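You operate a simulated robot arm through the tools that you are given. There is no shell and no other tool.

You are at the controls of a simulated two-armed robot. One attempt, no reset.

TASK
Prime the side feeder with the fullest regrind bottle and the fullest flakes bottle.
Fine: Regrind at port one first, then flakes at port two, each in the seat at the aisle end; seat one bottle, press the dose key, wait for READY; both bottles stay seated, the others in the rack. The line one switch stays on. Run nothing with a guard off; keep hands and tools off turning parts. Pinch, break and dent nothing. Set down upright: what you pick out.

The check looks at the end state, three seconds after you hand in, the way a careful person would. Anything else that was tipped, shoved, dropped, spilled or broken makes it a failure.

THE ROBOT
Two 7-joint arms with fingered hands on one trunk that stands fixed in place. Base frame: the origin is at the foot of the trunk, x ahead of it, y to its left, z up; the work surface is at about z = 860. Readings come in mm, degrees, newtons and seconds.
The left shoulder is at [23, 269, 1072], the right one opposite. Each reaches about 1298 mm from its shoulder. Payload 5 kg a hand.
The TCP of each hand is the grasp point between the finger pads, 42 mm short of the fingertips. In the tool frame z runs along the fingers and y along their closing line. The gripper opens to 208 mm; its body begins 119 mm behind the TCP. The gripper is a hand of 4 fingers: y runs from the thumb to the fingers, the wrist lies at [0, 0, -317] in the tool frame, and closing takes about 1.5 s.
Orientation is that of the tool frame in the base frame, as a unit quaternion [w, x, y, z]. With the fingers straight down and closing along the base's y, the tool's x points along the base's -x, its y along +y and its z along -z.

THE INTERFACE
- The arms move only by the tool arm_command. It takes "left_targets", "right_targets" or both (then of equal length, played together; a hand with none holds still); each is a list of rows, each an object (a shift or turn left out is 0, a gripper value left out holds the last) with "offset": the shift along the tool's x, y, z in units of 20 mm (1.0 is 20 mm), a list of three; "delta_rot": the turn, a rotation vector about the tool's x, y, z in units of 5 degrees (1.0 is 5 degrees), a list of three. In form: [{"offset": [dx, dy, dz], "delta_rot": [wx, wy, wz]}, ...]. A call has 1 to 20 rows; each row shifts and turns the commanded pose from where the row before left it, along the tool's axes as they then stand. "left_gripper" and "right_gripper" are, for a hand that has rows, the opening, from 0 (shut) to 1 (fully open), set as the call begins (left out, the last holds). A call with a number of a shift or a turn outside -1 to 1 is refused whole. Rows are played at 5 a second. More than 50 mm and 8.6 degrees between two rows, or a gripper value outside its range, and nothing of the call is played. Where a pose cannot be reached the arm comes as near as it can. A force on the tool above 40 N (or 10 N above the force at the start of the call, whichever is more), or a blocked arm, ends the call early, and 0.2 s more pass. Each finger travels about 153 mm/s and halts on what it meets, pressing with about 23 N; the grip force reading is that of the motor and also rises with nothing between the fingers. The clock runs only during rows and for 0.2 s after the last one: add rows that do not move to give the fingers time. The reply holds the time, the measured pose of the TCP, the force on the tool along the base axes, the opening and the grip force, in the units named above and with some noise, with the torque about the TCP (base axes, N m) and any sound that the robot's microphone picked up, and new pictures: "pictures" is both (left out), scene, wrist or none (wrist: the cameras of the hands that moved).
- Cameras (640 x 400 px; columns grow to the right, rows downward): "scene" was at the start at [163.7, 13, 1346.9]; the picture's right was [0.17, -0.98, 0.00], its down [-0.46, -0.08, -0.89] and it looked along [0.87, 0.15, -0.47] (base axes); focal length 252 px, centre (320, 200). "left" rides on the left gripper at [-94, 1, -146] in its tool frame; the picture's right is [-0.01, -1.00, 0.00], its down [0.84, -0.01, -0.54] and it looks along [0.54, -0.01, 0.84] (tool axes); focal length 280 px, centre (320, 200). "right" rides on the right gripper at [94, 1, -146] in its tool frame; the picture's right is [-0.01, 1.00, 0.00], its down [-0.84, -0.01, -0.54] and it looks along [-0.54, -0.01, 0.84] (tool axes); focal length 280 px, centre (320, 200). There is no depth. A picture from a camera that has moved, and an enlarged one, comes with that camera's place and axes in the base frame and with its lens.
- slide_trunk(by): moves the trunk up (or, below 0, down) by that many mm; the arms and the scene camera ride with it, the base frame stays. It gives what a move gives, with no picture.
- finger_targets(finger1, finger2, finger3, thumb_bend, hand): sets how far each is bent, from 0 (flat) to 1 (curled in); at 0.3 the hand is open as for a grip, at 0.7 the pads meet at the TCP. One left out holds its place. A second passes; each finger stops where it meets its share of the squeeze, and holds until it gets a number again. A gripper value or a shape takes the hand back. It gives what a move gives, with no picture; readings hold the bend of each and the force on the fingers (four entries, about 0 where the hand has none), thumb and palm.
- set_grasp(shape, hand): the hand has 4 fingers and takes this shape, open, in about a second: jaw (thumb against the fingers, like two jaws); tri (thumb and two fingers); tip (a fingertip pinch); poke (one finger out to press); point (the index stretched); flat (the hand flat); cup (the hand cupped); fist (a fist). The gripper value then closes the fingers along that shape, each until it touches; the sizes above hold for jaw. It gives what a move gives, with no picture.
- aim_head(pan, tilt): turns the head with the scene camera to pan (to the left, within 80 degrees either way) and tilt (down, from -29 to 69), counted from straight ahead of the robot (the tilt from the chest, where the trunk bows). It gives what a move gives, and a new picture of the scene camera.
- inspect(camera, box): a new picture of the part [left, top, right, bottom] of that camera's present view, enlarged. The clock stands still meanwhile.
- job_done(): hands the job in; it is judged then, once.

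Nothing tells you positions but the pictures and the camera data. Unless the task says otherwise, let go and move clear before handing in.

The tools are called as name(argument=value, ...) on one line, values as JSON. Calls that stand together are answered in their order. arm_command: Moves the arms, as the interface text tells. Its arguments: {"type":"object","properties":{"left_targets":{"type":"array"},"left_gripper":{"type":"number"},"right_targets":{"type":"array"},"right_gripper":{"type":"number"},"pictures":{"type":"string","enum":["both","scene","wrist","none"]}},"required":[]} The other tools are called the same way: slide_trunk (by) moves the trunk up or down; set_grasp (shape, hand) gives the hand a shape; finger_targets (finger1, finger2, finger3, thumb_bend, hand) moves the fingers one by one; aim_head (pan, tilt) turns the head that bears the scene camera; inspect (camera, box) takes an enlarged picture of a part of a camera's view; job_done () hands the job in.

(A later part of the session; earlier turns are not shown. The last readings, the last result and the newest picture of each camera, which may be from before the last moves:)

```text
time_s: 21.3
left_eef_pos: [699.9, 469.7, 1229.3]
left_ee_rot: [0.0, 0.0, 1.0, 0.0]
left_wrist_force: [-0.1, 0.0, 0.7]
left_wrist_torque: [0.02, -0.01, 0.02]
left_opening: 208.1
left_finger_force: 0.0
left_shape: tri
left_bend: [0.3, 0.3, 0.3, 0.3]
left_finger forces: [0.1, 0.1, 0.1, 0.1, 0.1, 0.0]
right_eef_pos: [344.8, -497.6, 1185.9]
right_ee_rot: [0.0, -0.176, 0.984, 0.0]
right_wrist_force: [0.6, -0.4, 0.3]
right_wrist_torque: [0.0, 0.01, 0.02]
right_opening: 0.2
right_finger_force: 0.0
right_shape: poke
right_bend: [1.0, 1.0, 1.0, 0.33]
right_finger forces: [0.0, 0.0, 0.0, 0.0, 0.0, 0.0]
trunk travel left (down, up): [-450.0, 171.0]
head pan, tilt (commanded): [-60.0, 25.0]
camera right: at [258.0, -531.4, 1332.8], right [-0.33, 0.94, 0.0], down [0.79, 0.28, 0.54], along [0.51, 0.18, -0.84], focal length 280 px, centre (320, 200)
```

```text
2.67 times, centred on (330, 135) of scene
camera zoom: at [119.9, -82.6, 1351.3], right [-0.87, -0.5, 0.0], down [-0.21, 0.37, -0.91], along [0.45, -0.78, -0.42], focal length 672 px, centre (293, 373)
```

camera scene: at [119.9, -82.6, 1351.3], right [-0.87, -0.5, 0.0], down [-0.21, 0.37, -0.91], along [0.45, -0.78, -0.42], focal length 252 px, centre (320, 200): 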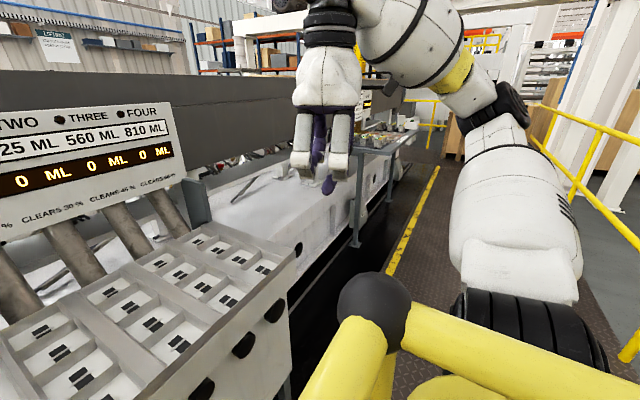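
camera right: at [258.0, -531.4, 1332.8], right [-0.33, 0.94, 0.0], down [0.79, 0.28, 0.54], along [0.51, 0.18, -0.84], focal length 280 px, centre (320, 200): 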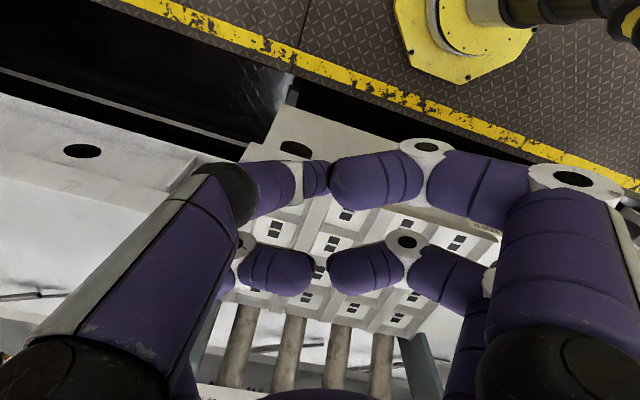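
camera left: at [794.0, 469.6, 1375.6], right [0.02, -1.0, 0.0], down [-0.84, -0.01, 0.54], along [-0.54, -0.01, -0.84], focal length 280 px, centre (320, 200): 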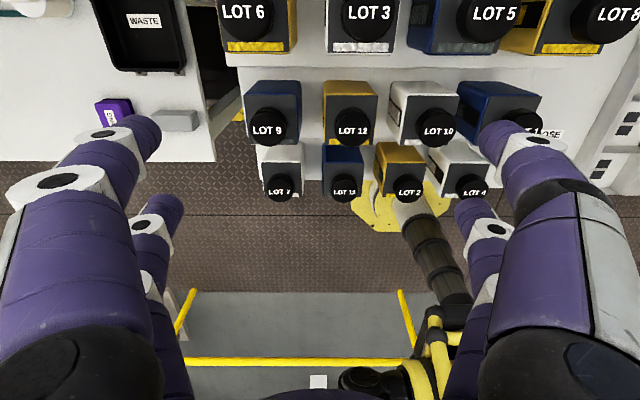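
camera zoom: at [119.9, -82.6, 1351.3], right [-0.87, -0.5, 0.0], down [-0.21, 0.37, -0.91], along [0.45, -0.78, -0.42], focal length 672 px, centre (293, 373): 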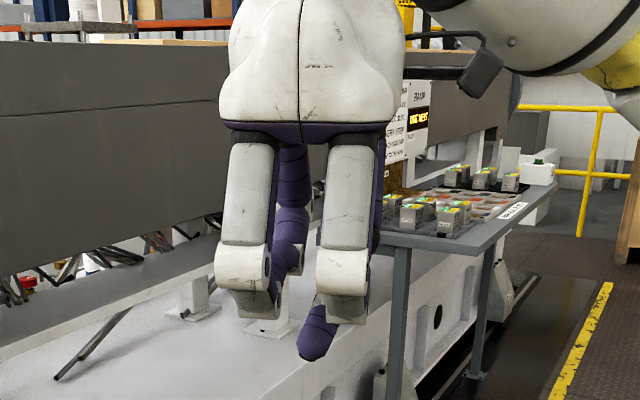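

inspect(camera="scene", box=[290, 105, 360, 205])

finger_targets(hand="right", finger1=0.7, finger2=1.0, finger3=1.0, thumb_bend=1.0)

inspect(camera="scene", box=[290, 105, 360, 205])

inspect(camera="right", box=[0, 0, 640, 400])

```text
4.00 times, centred on (325, 155) of scene
camera zoom: at [119.9, -82.6, 1351.3], right [-0.87, -0.5, 0.0], down [-0.21, 0.37, -0.91], along [0.45, -0.78, -0.42], focal length 1008 px, centre (300, 380)
```

zoom: 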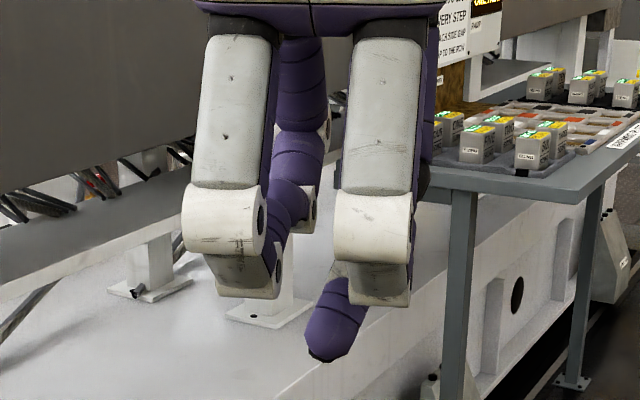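

```text
time_s: 22.3
left_eef_pos: [699.3, 468.0, 1229.8]
left_ee_rot: [0.0, 0.0, 1.0, 0.0]
left_wrist_force: [0.2, -0.1, 0.2]
left_wrist_torque: [-0.03, 0.0, -0.01]
left_opening: 207.9
left_finger_force: 0.1
left_shape: tri
left_bend: [0.3, 0.3, 0.3, 0.3]
left_finger forces: [0.1, 0.1, 0.0, 0.0, 0.0, 0.0]
right_eef_pos: [345.5, -498.3, 1185.5]
right_ee_rot: [0.0, -0.177, 0.984, 0.0]
right_wrist_force: [-0.4, 0.4, 0.5]
right_wrist_torque: [0.01, 0.0, -0.01]
right_opening: 14.3
right_finger_force: 0.0
right_shape: fingers
right_bend: [0.97, 0.99, 0.99, 0.82]
right_finger forces: [0.0, 0.0, 0.1, 0.0, 0.0, 0.0]
trunk travel left (down, up): [-450.0, 171.0]
head pan, tilt (commanded): [-60.0, 25.0]
```

```text
4.00 times, centred on (325, 155) of scene
camera zoom: at [119.9, -82.6, 1351.3], right [-0.87, -0.5, 0.0], down [-0.21, 0.37, -0.91], along [0.45, -0.78, -0.42], focal length 1008 px, centre (300, 380)
```

zoom: 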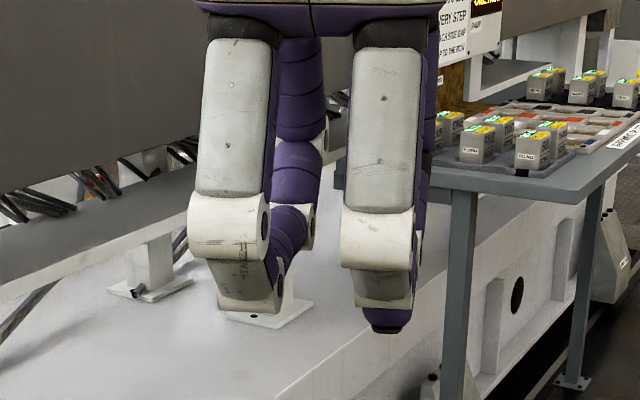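

```text
1.00 times, centred on (320, 200) of right (not enlarged: the box is as wide or as high as the picture)
camera zoom: at [258.0, -531.4, 1332.8], right [-0.33, 0.94, 0.0], down [0.79, 0.28, 0.54], along [0.51, 0.18, -0.84], focal length 280 px, centre (320, 200)
```

zoom: 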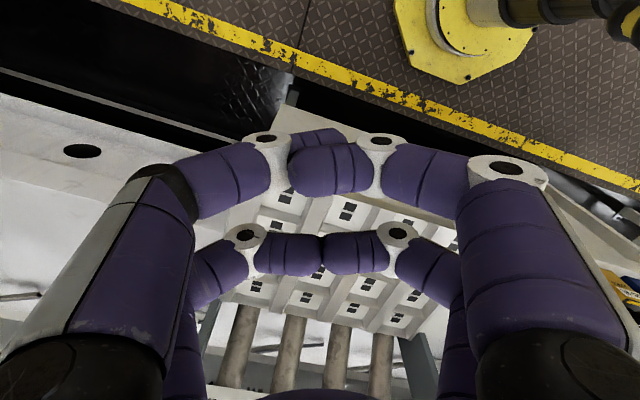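

Poke and single-finger shapes look odd on this hand, so I'll try the fingertip pinch closed as a pressing tool.

set_grasp(hand="right", shape="tip")

inspect(camera="scene", box=[270, 85, 380, 205])

inspect(camera="right", box=[0, 0, 640, 400])

arm_command(right_targets=[{"offset": [0, 0, 0]}, {"offset": [0, 0, 0]}, {"offset": [0, 0, 0]}, {"offset": [0, 0, 0]}, {"offset": [0, 0, 0]}, {"offset": [0, 0, 0]}, {"offset": [0, 0, 0]}, {"offset": [0, 0, 0]}], right_gripper=0, pictures="wrist")

inspect(camera="scene", box=[270, 85, 380, 205])

```text
time_s: 23.2
left_eef_pos: [701.7, 468.8, 1229.5]
left_ee_rot: [0.0, 0.001, 1.0, 0.0]
left_wrist_force: [0.4, 0.1, -0.4]
left_wrist_torque: [-0.01, -0.01, 0.02]
left_opening: 208.0
left_finger_force: 0.1
left_shape: tri
left_bend: [0.3, 0.3, 0.3, 0.3]
left_finger forces: [0.0, 0.1, 0.1, 0.1, 0.1, 0.0]
right_eef_pos: [345.5, -498.6, 1186.4]
right_ee_rot: [-0.001, -0.176, 0.984, 0.0]
right_wrist_force: [-0.4, 0.0, -0.2]
right_wrist_torque: [-0.01, 0.04, 0.03]
right_opening: 207.9
right_finger_force: 0.1
right_shape: tip
right_bend: [0.3, 0.3, 0.3, 0.3]
right_finger forces: [0.0, 0.1, 0.0, 0.0, 0.1, 0.0]
trunk travel left (down, up): [-450.0, 171.0]
head pan, tilt (commanded): [-60.0, 25.0]
```

```text
3.33 times, centred on (325, 145) of scene
camera zoom: at [119.9, -82.6, 1351.3], right [-0.87, -0.5, 0.0], down [-0.21, 0.37, -0.91], along [0.45, -0.78, -0.42], focal length 840 px, centre (303, 383)
```

zoom: 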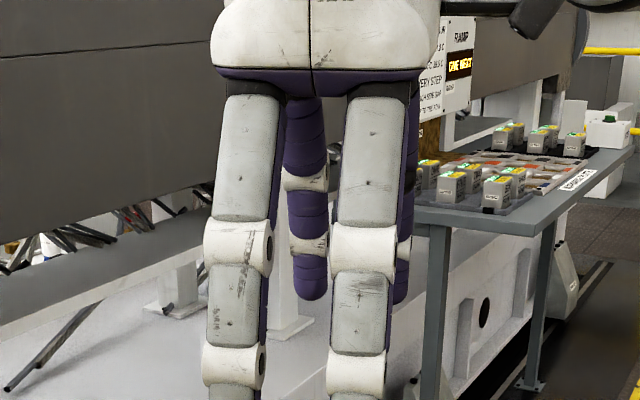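

```text
1.00 times, centred on (320, 200) of right (not enlarged: the box is as wide or as high as the picture)
camera zoom: at [258.0, -531.4, 1332.8], right [-0.33, 0.94, 0.0], down [0.79, 0.28, 0.54], along [0.51, 0.18, -0.84], focal length 280 px, centre (320, 200)
```

zoom: 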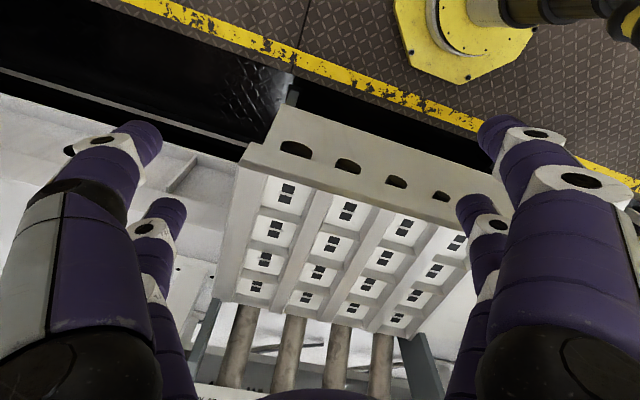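

```text
time_s: 25.0
left_eef_pos: [701.1, 468.5, 1229.4]
left_ee_rot: [0.0, 0.0, 1.0, 0.0]
left_wrist_force: [0.1, -0.4, 0.3]
left_wrist_torque: [0.02, 0.02, -0.01]
left_opening: 208.0
left_finger_force: 0.1
left_shape: tri
left_bend: [0.3, 0.3, 0.3, 0.3]
left_finger forces: [0.0, 0.0, 0.1, 0.0, 0.1, 0.0]
right_eef_pos: [345.8, -497.3, 1186.2]
right_ee_rot: [0.0, -0.176, 0.984, 0.0]
right_wrist_force: [-0.7, -0.6, -0.2]
right_wrist_torque: [0.01, -0.02, 0.05]
right_opening: 0.0
right_finger_force: 22.7
right_shape: tip
right_bend: [0.7, 0.7, 0.7, 0.7]
right_finger forces: [0.1, 0.0, 0.1, 0.0, 0.0, 0.1]
trunk travel left (down, up): [-450.0, 171.0]
head pan, tilt (commanded): [-60.0, 25.0]
camera right: at [258.0, -531.4, 1332.8], right [-0.33, 0.94, 0.0], down [0.79, 0.28, 0.54], along [0.51, 0.18, -0.84], focal length 280 px, centre (320, 200)
```

right: 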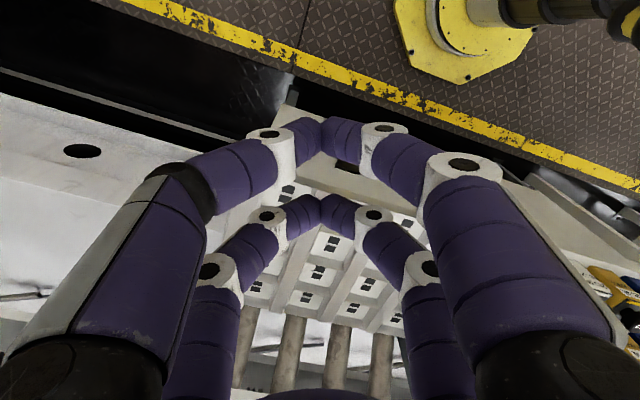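

```text
3.33 times, centred on (325, 145) of scene
camera zoom: at [119.9, -82.6, 1351.3], right [-0.87, -0.5, 0.0], down [-0.21, 0.37, -0.91], along [0.45, -0.78, -0.42], focal length 840 px, centre (303, 383)
```

zoom: 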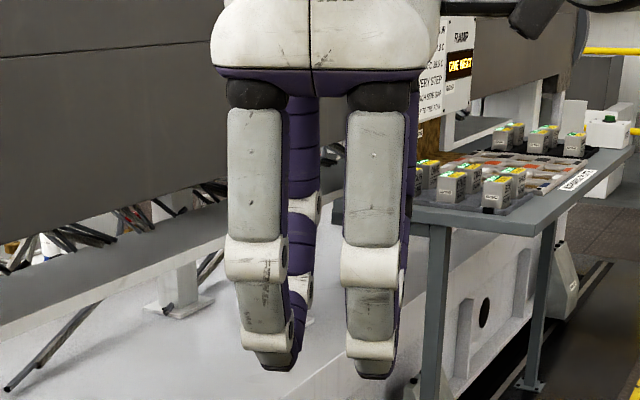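

All grip shapes on this hand are two opposed finger pairs, 60 mm apart along the tool x. I'll pinch a cap with only the far pair (tool x −30), centred on the cap, while the other pair stays over free space on the aisle side. Moving the left hand above LOT 9 in jaw shape, partly open.

set_grasp(hand="left", shape="jaw")

arm_command(left_targets=[{"offset": [0.465, 0.517, 0.9]}, {"offset": [0.465, 0.517, 0.9]}, {"offset": [0.465, 0.517, 0.9]}, {"offset": [0.465, 0.517, 0.9]}, {"offset": [0.465, 0.517, 0.9]}, {"offset": [0.465, 0.517, 0.9]}, {"offset": [0, 0, 0]}], left_gripper=0.45, pictures="wrist")

aim_head(pan=38, tilt=22)

inspect(camera="left", box=[160, 0, 480, 200])

```text
time_s: 25.9
left_eef_pos: [701.4, 468.8, 1228.8]
left_ee_rot: [0.001, 0.0, 1.0, 0.0]
left_wrist_force: [0.2, -0.4, -0.7]
left_wrist_torque: [-0.04, -0.03, -0.01]
left_opening: 207.9
left_finger_force: 0.0
left_shape: jaw
left_bend: [0.3, 0.3, 0.3, 0.3]
left_finger forces: [0.1, 0.0, 0.1, 0.0, 0.0, 0.0]
right_eef_pos: [344.9, -496.5, 1185.4]
right_ee_rot: [0.0, -0.176, 0.984, 0.0]
right_wrist_force: [0.0, 0.2, -0.3]
right_wrist_torque: [0.04, -0.01, 0.03]
right_opening: 0.0
right_finger_force: 22.9
right_shape: tip
right_bend: [0.7, 0.7, 0.7, 0.7]
right_finger forces: [0.0, 0.0, 0.0, 0.0, 0.0, 0.0]
trunk travel left (down, up): [-450.0, 171.0]
head pan, tilt (commanded): [-60.0, 25.0]
```

```text
time_s: 27.5
left_eef_pos: [643.1, 528.1, 1123.3]
left_ee_rot: [0.0, 0.0, 1.0, -0.001]
left_wrist_force: [-0.2, -0.2, -0.6]
left_wrist_torque: [0.01, 0.03, 0.01]
left_opening: 93.9
left_finger_force: 0.0
left_shape: jaw
left_bend: [0.73, 0.73, 0.73, 0.7]
left_finger forces: [0.0, 0.0, 0.1, 0.0, 0.1, 0.0]
right_eef_pos: [345.6, -498.2, 1185.4]
right_ee_rot: [-0.001, -0.177, 0.984, 0.001]
right_wrist_force: [-0.3, -0.4, 0.1]
right_wrist_torque: [-0.02, 0.0, -0.01]
right_opening: 0.0
right_finger_force: 22.9
right_shape: tip
right_bend: [0.7, 0.7, 0.7, 0.7]
right_finger forces: [0.1, 0.1, 0.1, 0.0, 0.0, 0.0]
trunk travel left (down, up): [-450.0, 171.0]
head pan, tilt (commanded): [-60.0, 25.0]
camera left: at [736.7, 529.4, 1269.3], right [0.01, -1.0, 0.0], down [-0.84, -0.01, 0.54], along [-0.54, -0.01, -0.84], focal length 280 px, centre (320, 200)
```

left: 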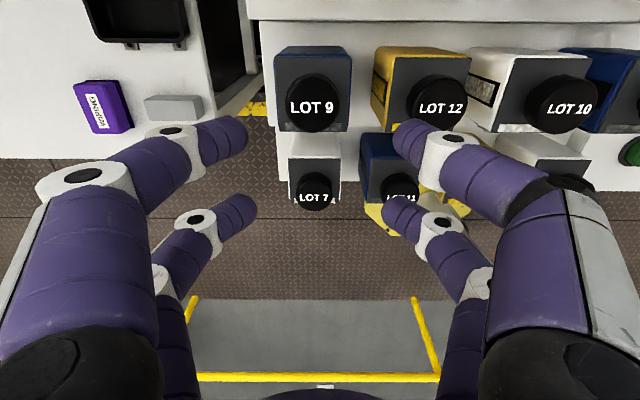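

```text
time_s: 29.3
left_eef_pos: [643.7, 529.6, 1122.2]
left_ee_rot: [0.0, 0.0, 1.0, 0.0]
left_wrist_force: [0.4, 0.8, 0.0]
left_wrist_torque: [0.02, -0.02, 0.0]
left_opening: 93.8
left_finger_force: 0.2
left_shape: jaw
left_bend: [0.73, 0.73, 0.73, 0.7]
left_finger forces: [0.1, 0.0, 0.1, 0.0, 0.0, 0.1]
right_eef_pos: [344.9, -496.9, 1186.2]
right_ee_rot: [0.0, -0.176, 0.984, 0.0]
right_wrist_force: [-0.8, 0.4, -0.7]
right_wrist_torque: [0.01, -0.02, 0.04]
right_opening: 0.0
right_finger_force: 23.3
right_shape: tip
right_bend: [0.7, 0.7, 0.7, 0.7]
right_finger forces: [0.0, 0.0, 0.0, 0.1, 0.1, 0.0]
trunk travel left (down, up): [-450.0, 171.0]
head pan, tilt (commanded): [38.0, 22.0]
camera scene: at [147.0, 54.3, 1356.2], right [0.62, -0.79, 0.0], down [-0.3, -0.23, -0.93], along [0.73, 0.57, -0.37], focal length 252 px, centre (320, 200)
```

scene: 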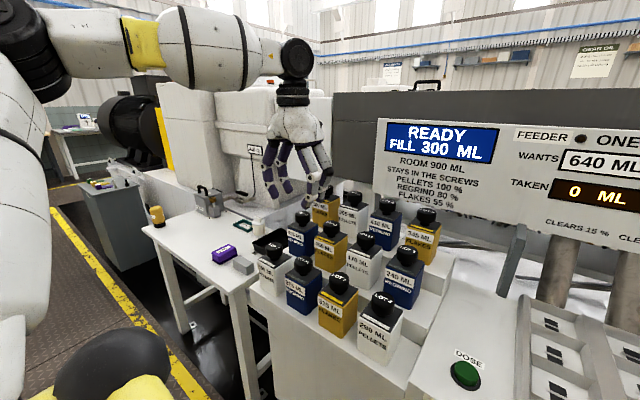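

```text
2.00 times, centred on (320, 100) of left
camera zoom: at [736.7, 529.7, 1269.2], right [0.01, -1.0, 0.0], down [-0.84, -0.01, 0.54], along [-0.54, -0.01, -0.84], focal length 561 px, centre (320, 400)
```

zoom: 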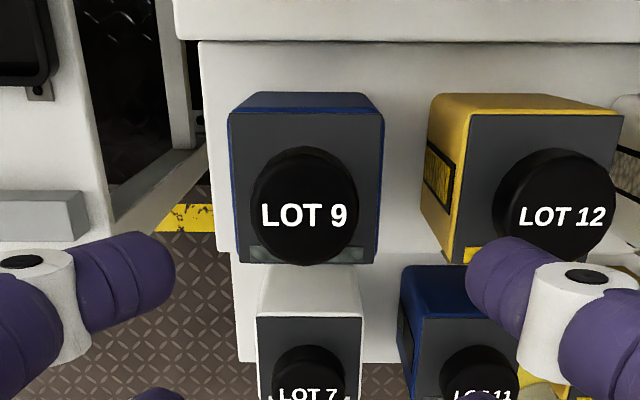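

LOT 9's cap centre is at about [674.5, 533.5, 1024]; the finger pairs sit at ±30 mm in tool x with tips 32 mm below TCP. I'll narrow the opening first to clear LOT 12's cap, then check alignment.

arm_command(left_targets=[{"offset": [-0.04, 0.2, 0]}, {"offset": [0, 0, 0.5]}, {"offset": [0, 0, 0.5]}, {"offset": [0, 0, 0]}, {"offset": [0, 0, 0]}], left_gripper=0.34, pictures="wrist")

inspect(camera="left", box=[180, 30, 460, 205])

inspect(camera="scene", box=[240, 100, 400, 290])

```text
time_s: 30.5
left_eef_pos: [643.7, 532.5, 1102.1]
left_ee_rot: [0.0, 0.0, 1.0, -0.001]
left_wrist_force: [0.0, 0.0, 0.5]
left_wrist_torque: [-0.01, -0.02, 0.0]
left_opening: 71.1
left_finger_force: 0.1
left_shape: jaw
left_bend: [0.73, 0.73, 0.73, 0.7]
left_finger forces: [0.0, 0.0, 0.0, 0.0, 0.0, 0.0]
right_eef_pos: [346.5, -498.3, 1185.1]
right_ee_rot: [-0.001, -0.176, 0.984, 0.0]
right_wrist_force: [0.0, -0.2, 0.1]
right_wrist_torque: [-0.03, 0.01, 0.0]
right_opening: 0.0
right_finger_force: 22.9
right_shape: tip
right_bend: [0.7, 0.7, 0.7, 0.7]
right_finger forces: [0.0, 0.0, 0.1, 0.1, 0.0, 0.0]
trunk travel left (down, up): [-450.0, 171.0]
head pan, tilt (commanded): [38.0, 22.0]
camera left: at [737.0, 533.8, 1249.2], right [0.01, -1.0, 0.0], down [-0.84, -0.01, 0.54], along [-0.54, -0.01, -0.84], focal length 280 px, centre (320, 200)
```

left: 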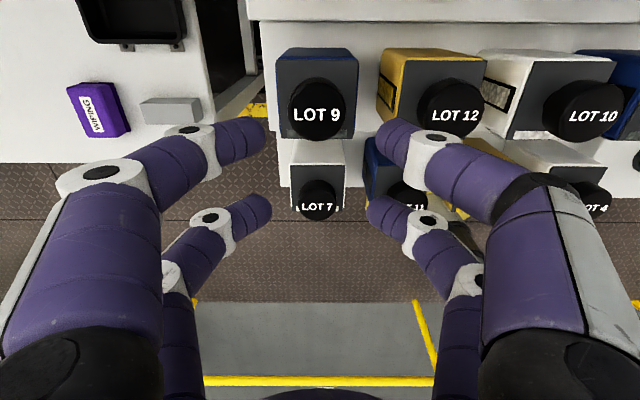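

```text
2.29 times, centred on (320, 118) of left
camera zoom: at [737.0, 533.8, 1249.2], right [0.01, -1.0, 0.0], down [-0.84, -0.01, 0.54], along [-0.54, -0.01, -0.84], focal length 641 px, centre (320, 389)
```

zoom: 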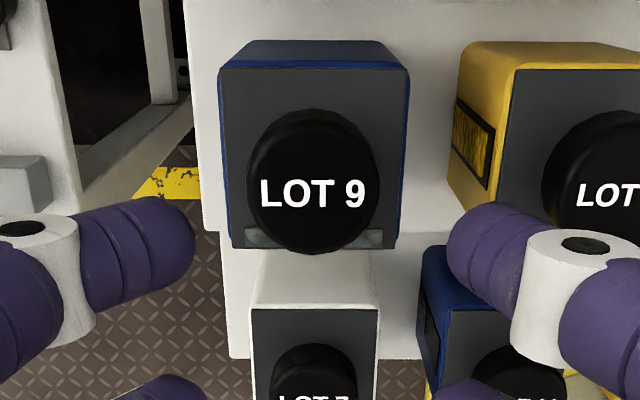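

```text
2.11 times, centred on (320, 195) of scene
camera zoom: at [147.0, 54.4, 1356.2], right [0.62, -0.79, 0.0], down [-0.3, -0.23, -0.93], along [0.73, 0.57, -0.37], focal length 531 px, centre (320, 210)
```

zoom: 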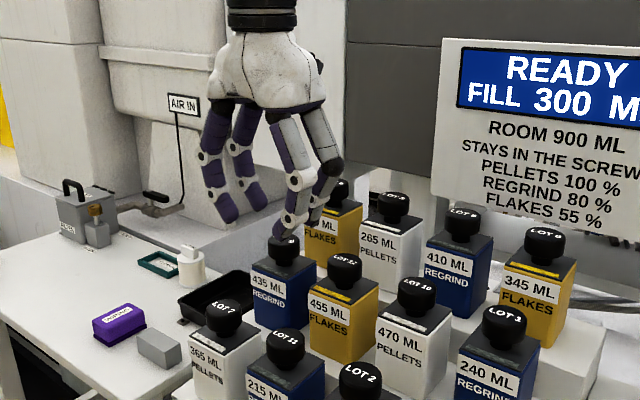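

arm_command(left_targets=[{"offset": [-0.04, 0.13, 0.6]}, {"offset": [0, 0, 0.7]}, {"offset": [0, 0, 0.7]}, {"offset": [0, 0, 0.6]}, {"offset": [0, 0, 0.4]}, {"offset": [0, 0, 0]}], left_gripper=0.34, pictures="wrist")

inspect(camera="left", box=[180, 30, 460, 205])

inspect(camera="scene", box=[250, 130, 370, 280])

```text
time_s: 31.9
left_eef_pos: [644.3, 537.9, 1043.5]
left_ee_rot: [0.0, 0.0, 1.0, 0.0]
left_wrist_force: [0.7, 0.1, -0.6]
left_wrist_torque: [0.04, 0.01, 0.01]
left_opening: 71.2
left_finger_force: 0.0
left_shape: jaw
left_bend: [0.73, 0.73, 0.73, 0.7]
left_finger forces: [0.0, 0.0, 0.0, 0.0, 0.1, 0.0]
right_eef_pos: [345.2, -497.6, 1185.1]
right_ee_rot: [0.0, -0.176, 0.984, 0.001]
right_wrist_force: [-0.2, -0.3, 0.1]
right_wrist_torque: [-0.02, -0.04, 0.02]
right_opening: 0.4
right_finger_force: 23.2
right_shape: tip
right_bend: [0.7, 0.7, 0.7, 0.7]
right_finger forces: [0.0, 0.1, 0.0, 0.0, 0.1, 0.0]
trunk travel left (down, up): [-450.0, 171.0]
head pan, tilt (commanded): [38.0, 22.0]
camera left: at [737.5, 538.3, 1189.3], right [0.01, -1.0, 0.0], down [-0.84, -0.01, 0.54], along [-0.54, -0.01, -0.84], focal length 280 px, centre (320, 200)
```

left: 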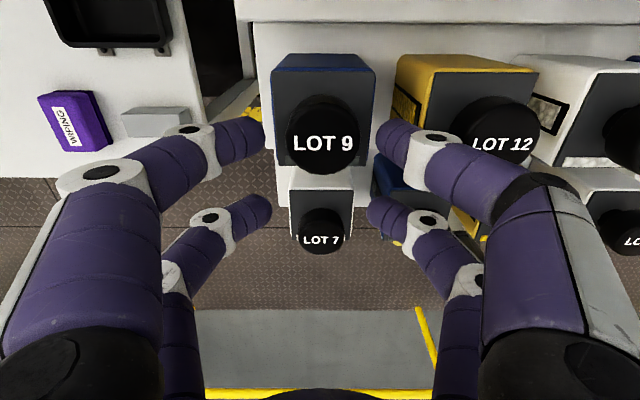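

```text
2.29 times, centred on (320, 118) of left
camera zoom: at [737.5, 538.3, 1189.3], right [0.01, -1.0, 0.0], down [-0.84, -0.01, 0.54], along [-0.54, -0.01, -0.84], focal length 641 px, centre (320, 389)
```

zoom: 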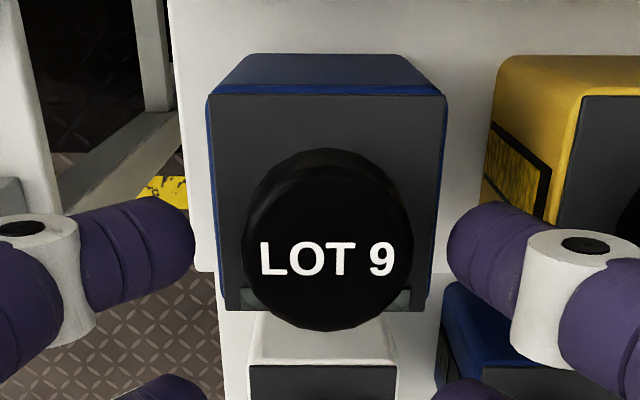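

```text
2.67 times, centred on (310, 205) of scene
camera zoom: at [146.9, 54.3, 1356.2], right [0.62, -0.79, 0.0], down [-0.3, -0.23, -0.93], along [0.73, 0.57, -0.37], focal length 672 px, centre (347, 187)
```

zoom: 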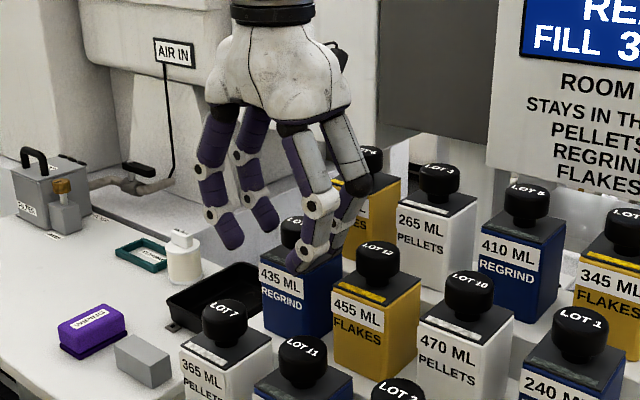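

The gripping pair is level with the cap and about 1.5 mm off centre in y. I'll correct and close on the cap.

arm_command(left_targets=[{"offset": [0, -0.08, 0.1]}, {"offset": [0, 0, 0]}], left_gripper=0.28, pictures="none")

arm_command(left_targets=[{"offset": [0, 0, 0]}, {"offset": [0, 0, 0]}, {"offset": [0, 0, 0]}, {"offset": [0, 0, 0]}, {"offset": [0, 0, 0]}, {"offset": [0, 0, 0]}, {"offset": [0, 0, 0]}], left_gripper=0, pictures="wrist")

inspect(camera="scene", box=[250, 130, 370, 280])

```text
time_s: 32.5
left_eef_pos: [645.5, 535.9, 1040.9]
left_ee_rot: [-0.001, 0.0, 1.0, 0.0]
left_wrist_force: [0.9, 0.9, 0.0]
left_wrist_torque: [-0.01, -0.03, 0.02]
left_opening: 58.7
left_finger_force: 0.1
left_shape: jaw
left_bend: [0.73, 0.73, 0.73, 0.7]
left_finger forces: [0.0, 0.1, 0.0, 0.0, 0.0, 0.0]
right_eef_pos: [345.8, -497.5, 1186.2]
right_ee_rot: [0.001, -0.176, 0.984, 0.0]
right_wrist_force: [-1.3, -0.9, 0.7]
right_wrist_torque: [0.0, 0.03, 0.03]
right_opening: 0.0
right_finger_force: 23.6
right_shape: tip
right_bend: [0.7, 0.7, 0.7, 0.7]
right_finger forces: [0.0, 0.0, 0.0, 0.0, 0.0, 0.1]
trunk travel left (down, up): [-450.0, 171.0]
head pan, tilt (commanded): [38.0, 22.0]
```

```text
time_s: 34.1
left_eef_pos: [645.6, 534.4, 1040.5]
left_ee_rot: [0.0, 0.0, 1.0, 0.0]
left_wrist_force: [-0.2, -0.1, 0.1]
left_wrist_torque: [0.0, 0.08, -0.01]
left_opening: 23.9
left_finger_force: 22.8
left_shape: jaw
left_bend: [0.73, 0.7, 0.7, 0.7]
left_finger forces: [20.0, 0.0, 0.1, 0.0, 20.0, 0.0]
right_eef_pos: [344.8, -497.8, 1186.0]
right_ee_rot: [0.0, -0.176, 0.984, 0.0]
right_wrist_force: [-0.1, -0.1, 0.5]
right_wrist_torque: [0.01, -0.03, -0.01]
right_opening: 0.3
right_finger_force: 23.3
right_shape: tip
right_bend: [0.7, 0.7, 0.7, 0.7]
right_finger forces: [0.0, 0.0, 0.0, 0.0, 0.1, 0.0]
trunk travel left (down, up): [-450.0, 171.0]
head pan, tilt (commanded): [38.0, 22.0]
camera left: at [738.1, 536.5, 1186.7], right [0.01, -1.0, 0.0], down [-0.84, -0.01, 0.54], along [-0.54, -0.01, -0.84], focal length 280 px, centre (320, 200)
```

left: 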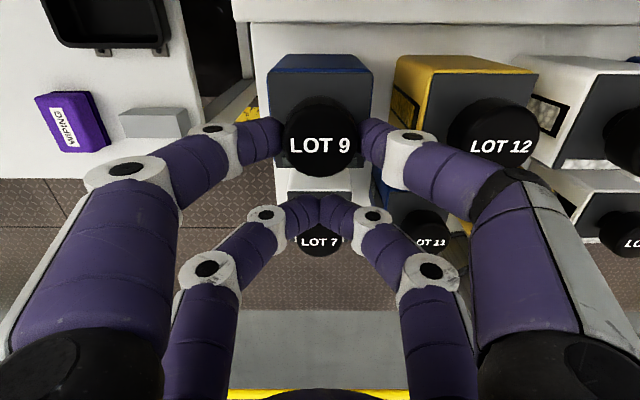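

```text
2.67 times, centred on (310, 205) of scene
camera zoom: at [147.1, 54.4, 1356.1], right [0.62, -0.79, 0.0], down [-0.3, -0.23, -0.93], along [0.73, 0.57, -0.37], focal length 672 px, centre (347, 187)
```

zoom: 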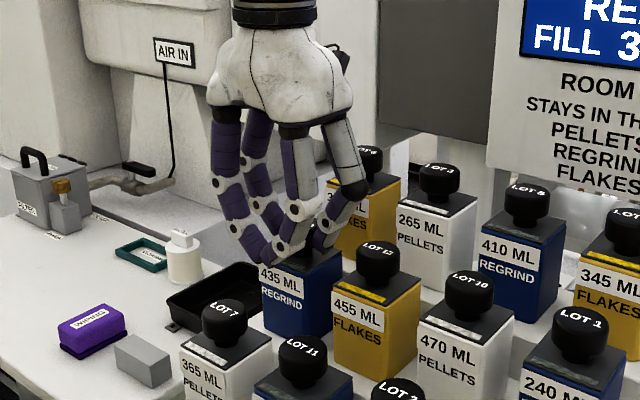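

The far pair holds the cap at 20 N each side and the bottle hasn't shifted. I'll lift gently a little and check the load.

arm_command(left_targets=[{"offset": [0, 0, -0.25]}, {"offset": [0, 0, -0.5]}, {"offset": [0, 0, -0.5]}, {"offset": [0, 0, -0.75]}, {"offset": [0, 0, 0]}, {"offset": [0, 0, 0]}], pictures="both")

inspect(camera="scene", box=[250, 130, 370, 280])

```text
time_s: 35.5
left_eef_pos: [645.5, 535.8, 1081.1]
left_ee_rot: [0.0, 0.001, 1.0, 0.0]
left_wrist_force: [-0.1, -0.2, -2.6]
left_wrist_torque: [0.03, 0.07, -0.01]
left_opening: 24.0
left_finger_force: 22.9
left_shape: jaw
left_bend: [0.73, 0.7, 0.7, 0.7]
left_finger forces: [20.0, 0.1, 0.0, 0.0, 20.0, 0.0]
right_eef_pos: [345.9, -497.3, 1185.3]
right_ee_rot: [0.001, -0.177, 0.984, 0.0]
right_wrist_force: [-0.4, -1.1, -0.2]
right_wrist_torque: [0.0, 0.0, -0.02]
right_opening: 0.2
right_finger_force: 23.4
right_shape: tip
right_bend: [0.7, 0.7, 0.7, 0.7]
right_finger forces: [0.0, 0.0, 0.0, 0.0, 0.0, 0.0]
trunk travel left (down, up): [-450.0, 171.0]
head pan, tilt (commanded): [38.0, 22.0]
camera scene: at [147.1, 54.3, 1356.2], right [0.62, -0.79, 0.0], down [-0.3, -0.23, -0.93], along [0.73, 0.57, -0.37], focal length 252 px, centre (320, 200)
camera left: at [738.0, 536.6, 1227.2], right [0.01, -1.0, 0.0], down [-0.84, -0.01, 0.54], along [-0.54, -0.01, -0.84], focal length 280 px, centre (320, 200)
```

scene: 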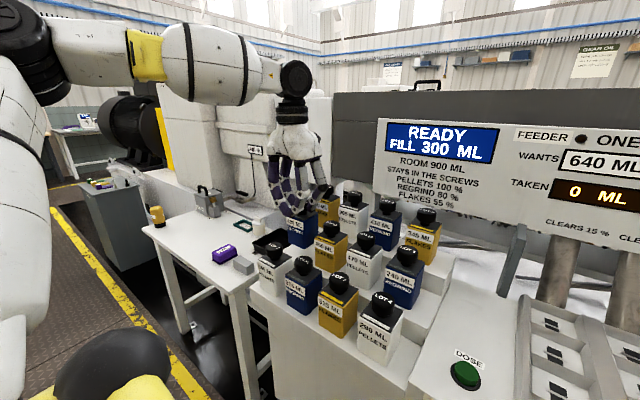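
left: 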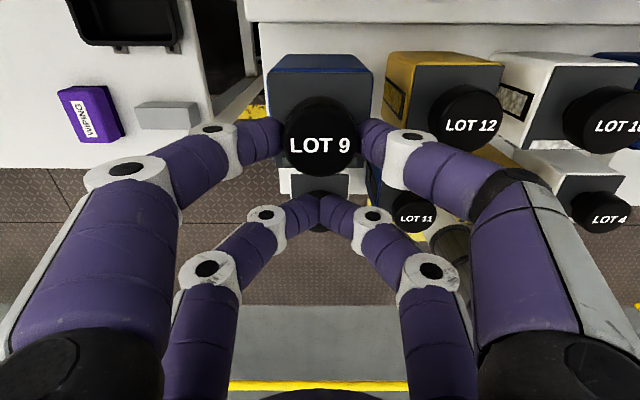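

```text
2.67 times, centred on (310, 205) of scene
camera zoom: at [147.1, 54.3, 1356.2], right [0.62, -0.79, 0.0], down [-0.3, -0.23, -0.93], along [0.73, 0.57, -0.37], focal length 672 px, centre (347, 187)
```

zoom: 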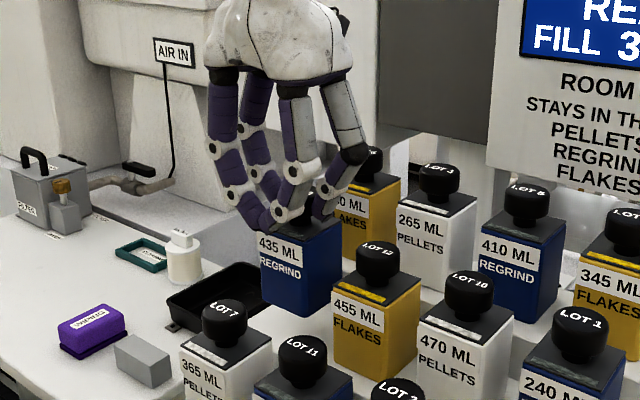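

Lift is good (about 2.6 N load, upright). Before carrying, I'll get a finer fix on the aisle-end seats of ports one and two.

aim_head(pan=-15, tilt=45)

inspect(camera="scene", box=[200, 80, 440, 230])

inspect(camera="right", box=[220, 120, 500, 300])

```text
time_s: 36.7
left_eef_pos: [646.3, 536.1, 1080.8]
left_ee_rot: [0.001, 0.0, 1.0, 0.0]
left_wrist_force: [0.0, -0.7, -3.7]
left_wrist_torque: [0.02, 0.07, 0.0]
left_opening: 23.7
left_finger_force: 22.7
left_shape: jaw
left_bend: [0.73, 0.7, 0.7, 0.7]
left_finger forces: [20.0, 0.0, 0.0, 0.0, 20.0, 0.1]
right_eef_pos: [346.1, -497.2, 1186.3]
right_ee_rot: [-0.001, -0.176, 0.984, 0.0]
right_wrist_force: [-0.1, 0.4, -0.7]
right_wrist_torque: [-0.02, -0.04, 0.01]
right_opening: 0.0
right_finger_force: 22.6
right_shape: tip
right_bend: [0.7, 0.7, 0.7, 0.7]
right_finger forces: [0.0, 0.0, 0.0, 0.1, 0.1, 0.0]
trunk travel left (down, up): [-450.0, 171.0]
head pan, tilt (commanded): [-15.0, 45.0]
camera scene: at [152.6, -23.7, 1320.7], right [-0.26, -0.97, 0.0], down [-0.68, 0.18, -0.71], along [0.68, -0.18, -0.71], focal length 252 px, centre (320, 200)
```

scene: 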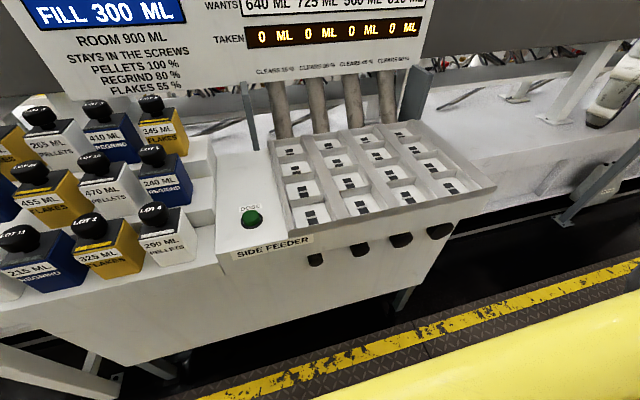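

```text
2.67 times, centred on (320, 155) of scene
camera zoom: at [152.6, -23.7, 1320.7], right [-0.26, -0.97, 0.0], down [-0.68, 0.18, -0.71], along [0.68, -0.18, -0.71], focal length 672 px, centre (320, 320)
```

zoom: 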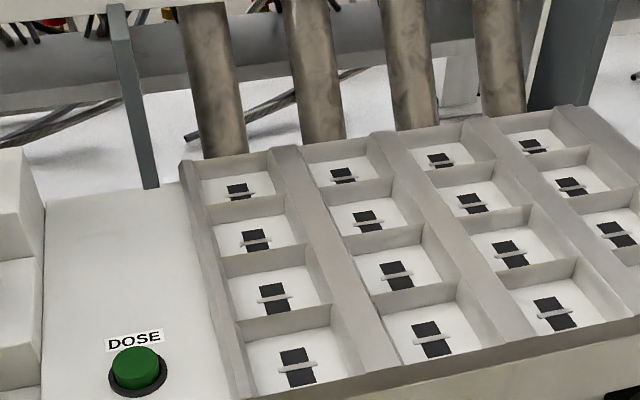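

```text
2.22 times, centred on (360, 210) of right
camera zoom: at [258.2, -531.3, 1332.8], right [-0.33, 0.94, 0.0], down [0.79, 0.28, 0.54], along [0.51, 0.18, -0.84], focal length 623 px, centre (231, 178)
```

zoom: 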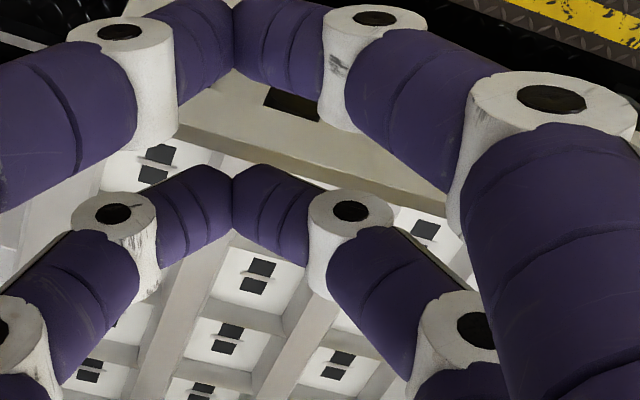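

inspect(camera="scene", box=[270, 185, 350, 240])

inspect(camera="scene", box=[320, 175, 400, 230])

```text
7.27 times, centred on (310, 212) of scene
camera zoom: at [152.6, -23.7, 1320.7], right [-0.26, -0.97, 0.0], down [-0.68, 0.18, -0.71], along [0.68, -0.18, -0.71], focal length 1833 px, centre (393, 109)
```

zoom: 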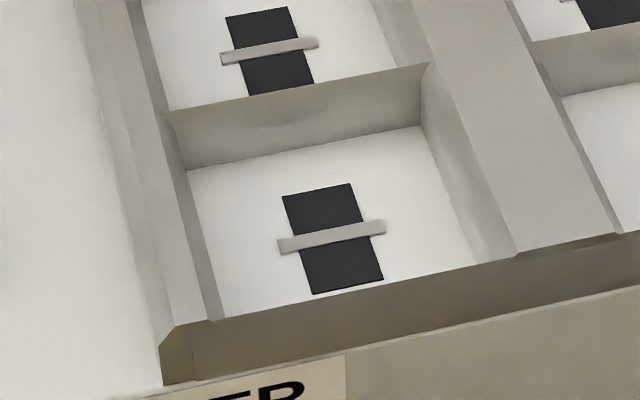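

```text
7.27 times, centred on (360, 202) of scene
camera zoom: at [152.6, -23.7, 1320.7], right [-0.26, -0.97, 0.0], down [-0.68, 0.18, -0.71], along [0.68, -0.18, -0.71], focal length 1833 px, centre (29, 182)
```

zoom: 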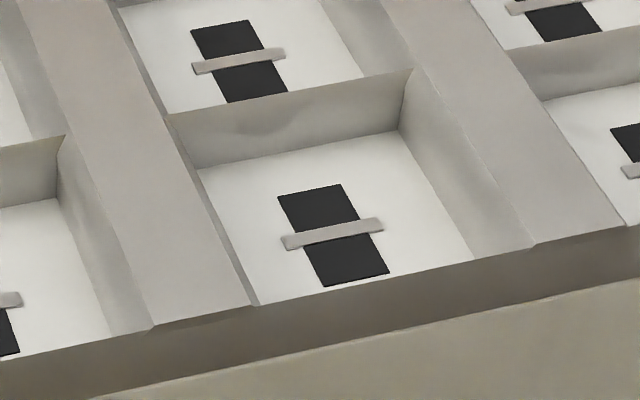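

Seats resolved: port one aisle-end centre ≈ [552, −110], port two ≈ [552.5, −241.6], floor z ≈ 851, walls about 30 mm high, about 8 mm clearance around the bottle. I'll lift LOT 9 above all caps and carry it across.

arm_command(left_targets=[{"offset": [0, 0, -0.957]}, {"offset": [0, 0, -0.957]}, {"offset": [0, 0, -0.957]}, {"offset": [0, 0, -0.957]}, {"offset": [0, 0, -0.957]}, {"offset": [0, 0, -0.957]}, {"offset": [0, 0, -0.957]}, {"offset": [0.1, -0.5, 0]}, {"offset": [0.186, -0.977, 0]}, {"offset": [0.186, -0.977, 0]}, {"offset": [0.186, -0.977, 0]}, {"offset": [0.186, -0.977, 0]}, {"offset": [0.186, -0.977, 0]}, {"offset": [0.186, -0.977, 0]}, {"offset": [0.186, -0.977, 0]}, {"offset": [0.186, -0.977, 0]}, {"offset": [0.186, -0.977, 0]}, {"offset": [0.186, -0.977, 0]}, {"offset": [0.186, -0.977, 0]}, {"offset": [0.186, -0.977, 0]}], pictures="both")

```text
time_s: 40.9
left_eef_pos: [598.4, 291.2, 1214.7]
left_ee_rot: [0.0, 0.001, 1.0, 0.0]
left_wrist_force: [-0.4, 0.2, -3.2]
left_wrist_torque: [0.0, 0.09, -0.01]
left_opening: 23.7
left_finger_force: 23.3
left_shape: jaw
left_bend: [0.73, 0.7, 0.7, 0.7]
left_finger forces: [20.1, 0.0, 0.0, 0.0, 20.1, 0.0]
right_eef_pos: [346.4, -497.8, 1185.7]
right_ee_rot: [0.0, -0.176, 0.984, 0.0]
right_wrist_force: [0.2, 0.1, 0.1]
right_wrist_torque: [0.04, 0.02, 0.0]
right_opening: 0.1
right_finger_force: 23.3
right_shape: tip
right_bend: [0.7, 0.7, 0.7, 0.7]
right_finger forces: [0.0, 0.0, 0.1, 0.0, 0.1, 0.1]
trunk travel left (down, up): [-450.0, 171.0]
head pan, tilt (commanded): [-15.0, 45.0]
camera scene: at [152.7, -24.0, 1320.6], right [-0.26, -0.97, 0.0], down [-0.68, 0.18, -0.71], along [0.68, -0.18, -0.71], focal length 252 px, centre (320, 200)
camera left: at [690.5, 291.4, 1360.2], right [0.01, -1.0, 0.0], down [-0.84, -0.01, 0.54], along [-0.54, -0.01, -0.84], focal length 280 px, centre (320, 200)
```

scene: 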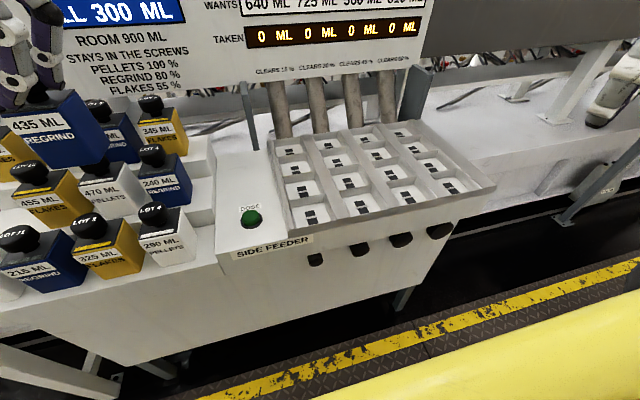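
left: 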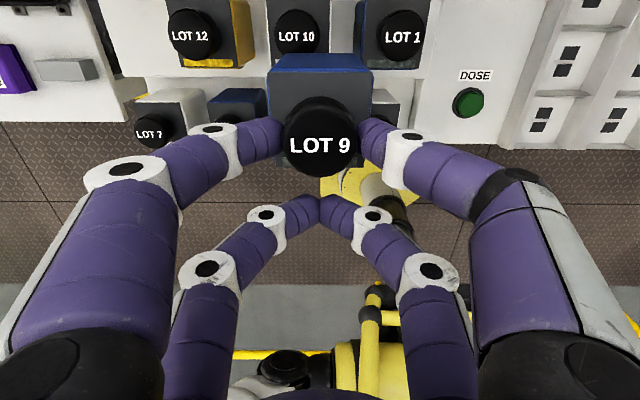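

arm_command(left_targets=[{"offset": [0.19, -1, 0]}, {"offset": [0.19, -1, 0]}, {"offset": [0.19, -1, 0]}, {"offset": [0.19, -1, 0]}, {"offset": [0.19, -1, 0]}, {"offset": [0.19, -1, 0]}, {"offset": [0.19, -1, 0]}, {"offset": [0.19, -1, 0]}, {"offset": [0.19, -1, 0]}, {"offset": [0.19, -1, 0]}, {"offset": [0.19, -1, 0]}, {"offset": [0.19, -1, 0]}, {"offset": [0.19, -1, 0]}, {"offset": [0.19, -1, 0]}, {"offset": [0.19, -1, 0]}, {"offset": [0.19, -1, 0]}, {"offset": [0.19, -1, 0]}, {"offset": [0.19, -1, 0]}, {"offset": [0.19, -0.9, 0]}, {"offset": [0.19, -0.6, 0]}], pictures="both")

```text
time_s: 45.1
left_eef_pos: [551.4, 201.6, 1201.3]
left_ee_rot: [0.0, 0.0, 1.0, 0.001]
left_wrist_force: [-0.2, -0.3, -3.1]
left_wrist_torque: [-0.01, 0.08, 0.0]
left_opening: 23.7
left_finger_force: 23.1
left_shape: jaw
left_bend: [0.73, 0.7, 0.7, 0.7]
left_finger forces: [20.2, 0.0, 0.0, 0.0, 20.0, 0.1]
left hand out of reach, approached as far as the arm can: row 4, 5, 6, 7, 8, 9, 10, 11, 12, 13, 14, 15, 16, 17, 18, 19, 20
right_eef_pos: [345.1, -497.5, 1185.3]
right_ee_rot: [0.0, -0.177, 0.984, 0.001]
right_wrist_force: [0.8, 0.6, -0.2]
right_wrist_torque: [-0.01, 0.0, 0.03]
right_opening: 0.0
right_finger_force: 22.6
right_shape: tip
right_bend: [0.7, 0.7, 0.7, 0.7]
right_finger forces: [0.1, 0.0, 0.0, 0.0, 0.1, 0.0]
trunk travel left (down, up): [-450.0, 171.0]
head pan, tilt (commanded): [-15.0, 45.0]
camera scene: at [152.5, -23.8, 1320.7], right [-0.26, -0.97, 0.0], down [-0.68, 0.18, -0.71], along [0.68, -0.18, -0.71], focal length 252 px, centre (320, 200)
camera left: at [643.8, 202.2, 1348.1], right [0.01, -1.0, 0.0], down [-0.84, -0.01, 0.54], along [-0.54, -0.01, -0.84], focal length 280 px, centre (320, 200)
```

scene: 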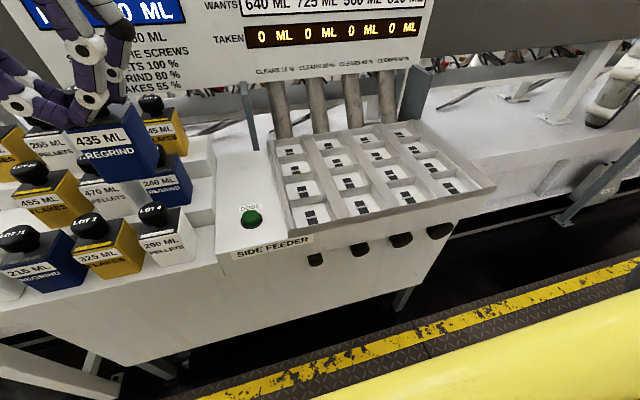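
left: 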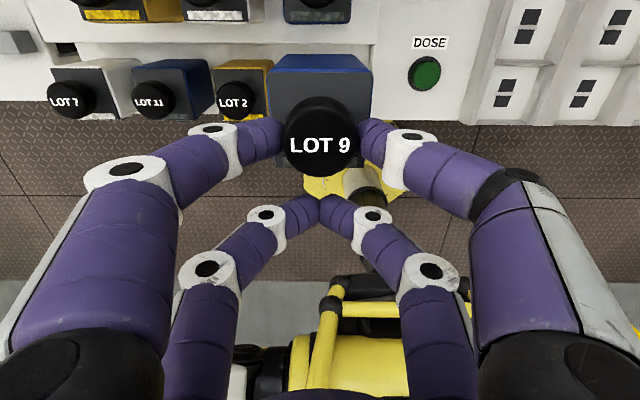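

The left arm stopped short at y≈200: it can't reach further across at this height and wrist yaw. The bottle is still held well. I'll raise the trunk, which puts the shoulder nearer the wrist height, and see how the reach changes.

slide_trunk(by=165)

arm_command(left_targets=[{"offset": [0, 0, 0.1]}, {"offset": [0, 0, 0]}], pictures="both")

```text
time_s: 47.0
left_eef_pos: [551.9, 201.7, 1365.5]
left_ee_rot: [-0.001, -0.001, 1.0, 0.0]
left_wrist_force: [-0.2, -0.8, -3.3]
left_wrist_torque: [-0.03, 0.11, 0.02]
left_opening: 23.7
left_finger_force: 23.2
left_shape: jaw
left_bend: [0.73, 0.7, 0.7, 0.7]
left_finger forces: [20.2, 0.1, 0.0, 0.1, 20.1, 0.0]
right_eef_pos: [346.7, -495.8, 1350.9]
right_ee_rot: [0.001, -0.176, 0.984, 0.0]
right_wrist_force: [-0.3, -0.3, -0.4]
right_wrist_torque: [0.03, 0.07, 0.0]
right_opening: 0.0
right_finger_force: 23.1
right_shape: tip
right_bend: [0.7, 0.7, 0.7, 0.7]
right_finger forces: [0.0, 0.1, 0.1, 0.1, 0.1, 0.0]
trunk travel left (down, up): [-615.0, 6.0]
head pan, tilt (commanded): [-15.0, 45.0]
```

```text
time_s: 47.5
left_eef_pos: [552.0, 202.0, 1364.3]
left_ee_rot: [0.0, 0.0, 1.0, 0.0]
left_wrist_force: [-0.1, 0.1, -4.0]
left_wrist_torque: [0.02, 0.11, 0.02]
left_opening: 23.9
left_finger_force: 23.4
left_shape: jaw
left_bend: [0.73, 0.7, 0.7, 0.7]
left_finger forces: [20.3, 0.0, 0.1, 0.1, 20.0, 0.0]
right_eef_pos: [347.6, -495.6, 1351.3]
right_ee_rot: [0.001, -0.177, 0.984, 0.0]
right_wrist_force: [0.8, -0.1, 0.9]
right_wrist_torque: [-0.03, 0.05, 0.01]
right_opening: 0.0
right_finger_force: 23.1
right_shape: tip
right_bend: [0.7, 0.7, 0.7, 0.7]
right_finger forces: [0.1, 0.0, 0.1, 0.1, 0.1, 0.1]
trunk travel left (down, up): [-615.0, 6.0]
head pan, tilt (commanded): [-15.0, 45.0]
camera scene: at [147.0, -23.7, 1486.5], right [-0.26, -0.97, 0.0], down [-0.68, 0.18, -0.71], along [0.68, -0.18, -0.71], focal length 252 px, centre (320, 200)
camera left: at [644.5, 203.2, 1510.7], right [0.02, -1.0, 0.0], down [-0.84, -0.01, 0.54], along [-0.54, -0.01, -0.84], focal length 280 px, centre (320, 200)
```

scene: 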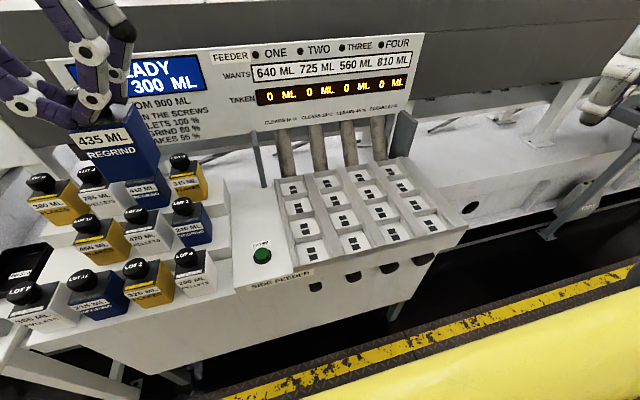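
left: 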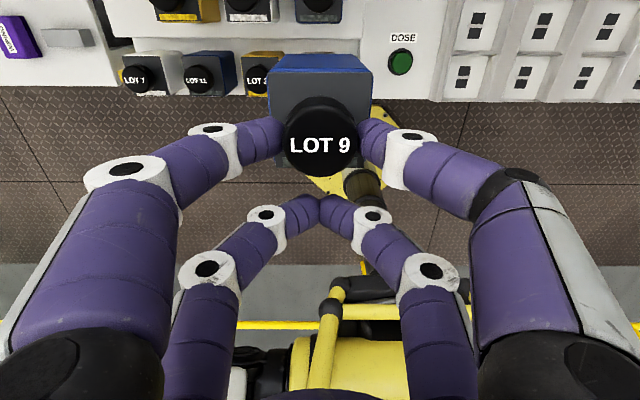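

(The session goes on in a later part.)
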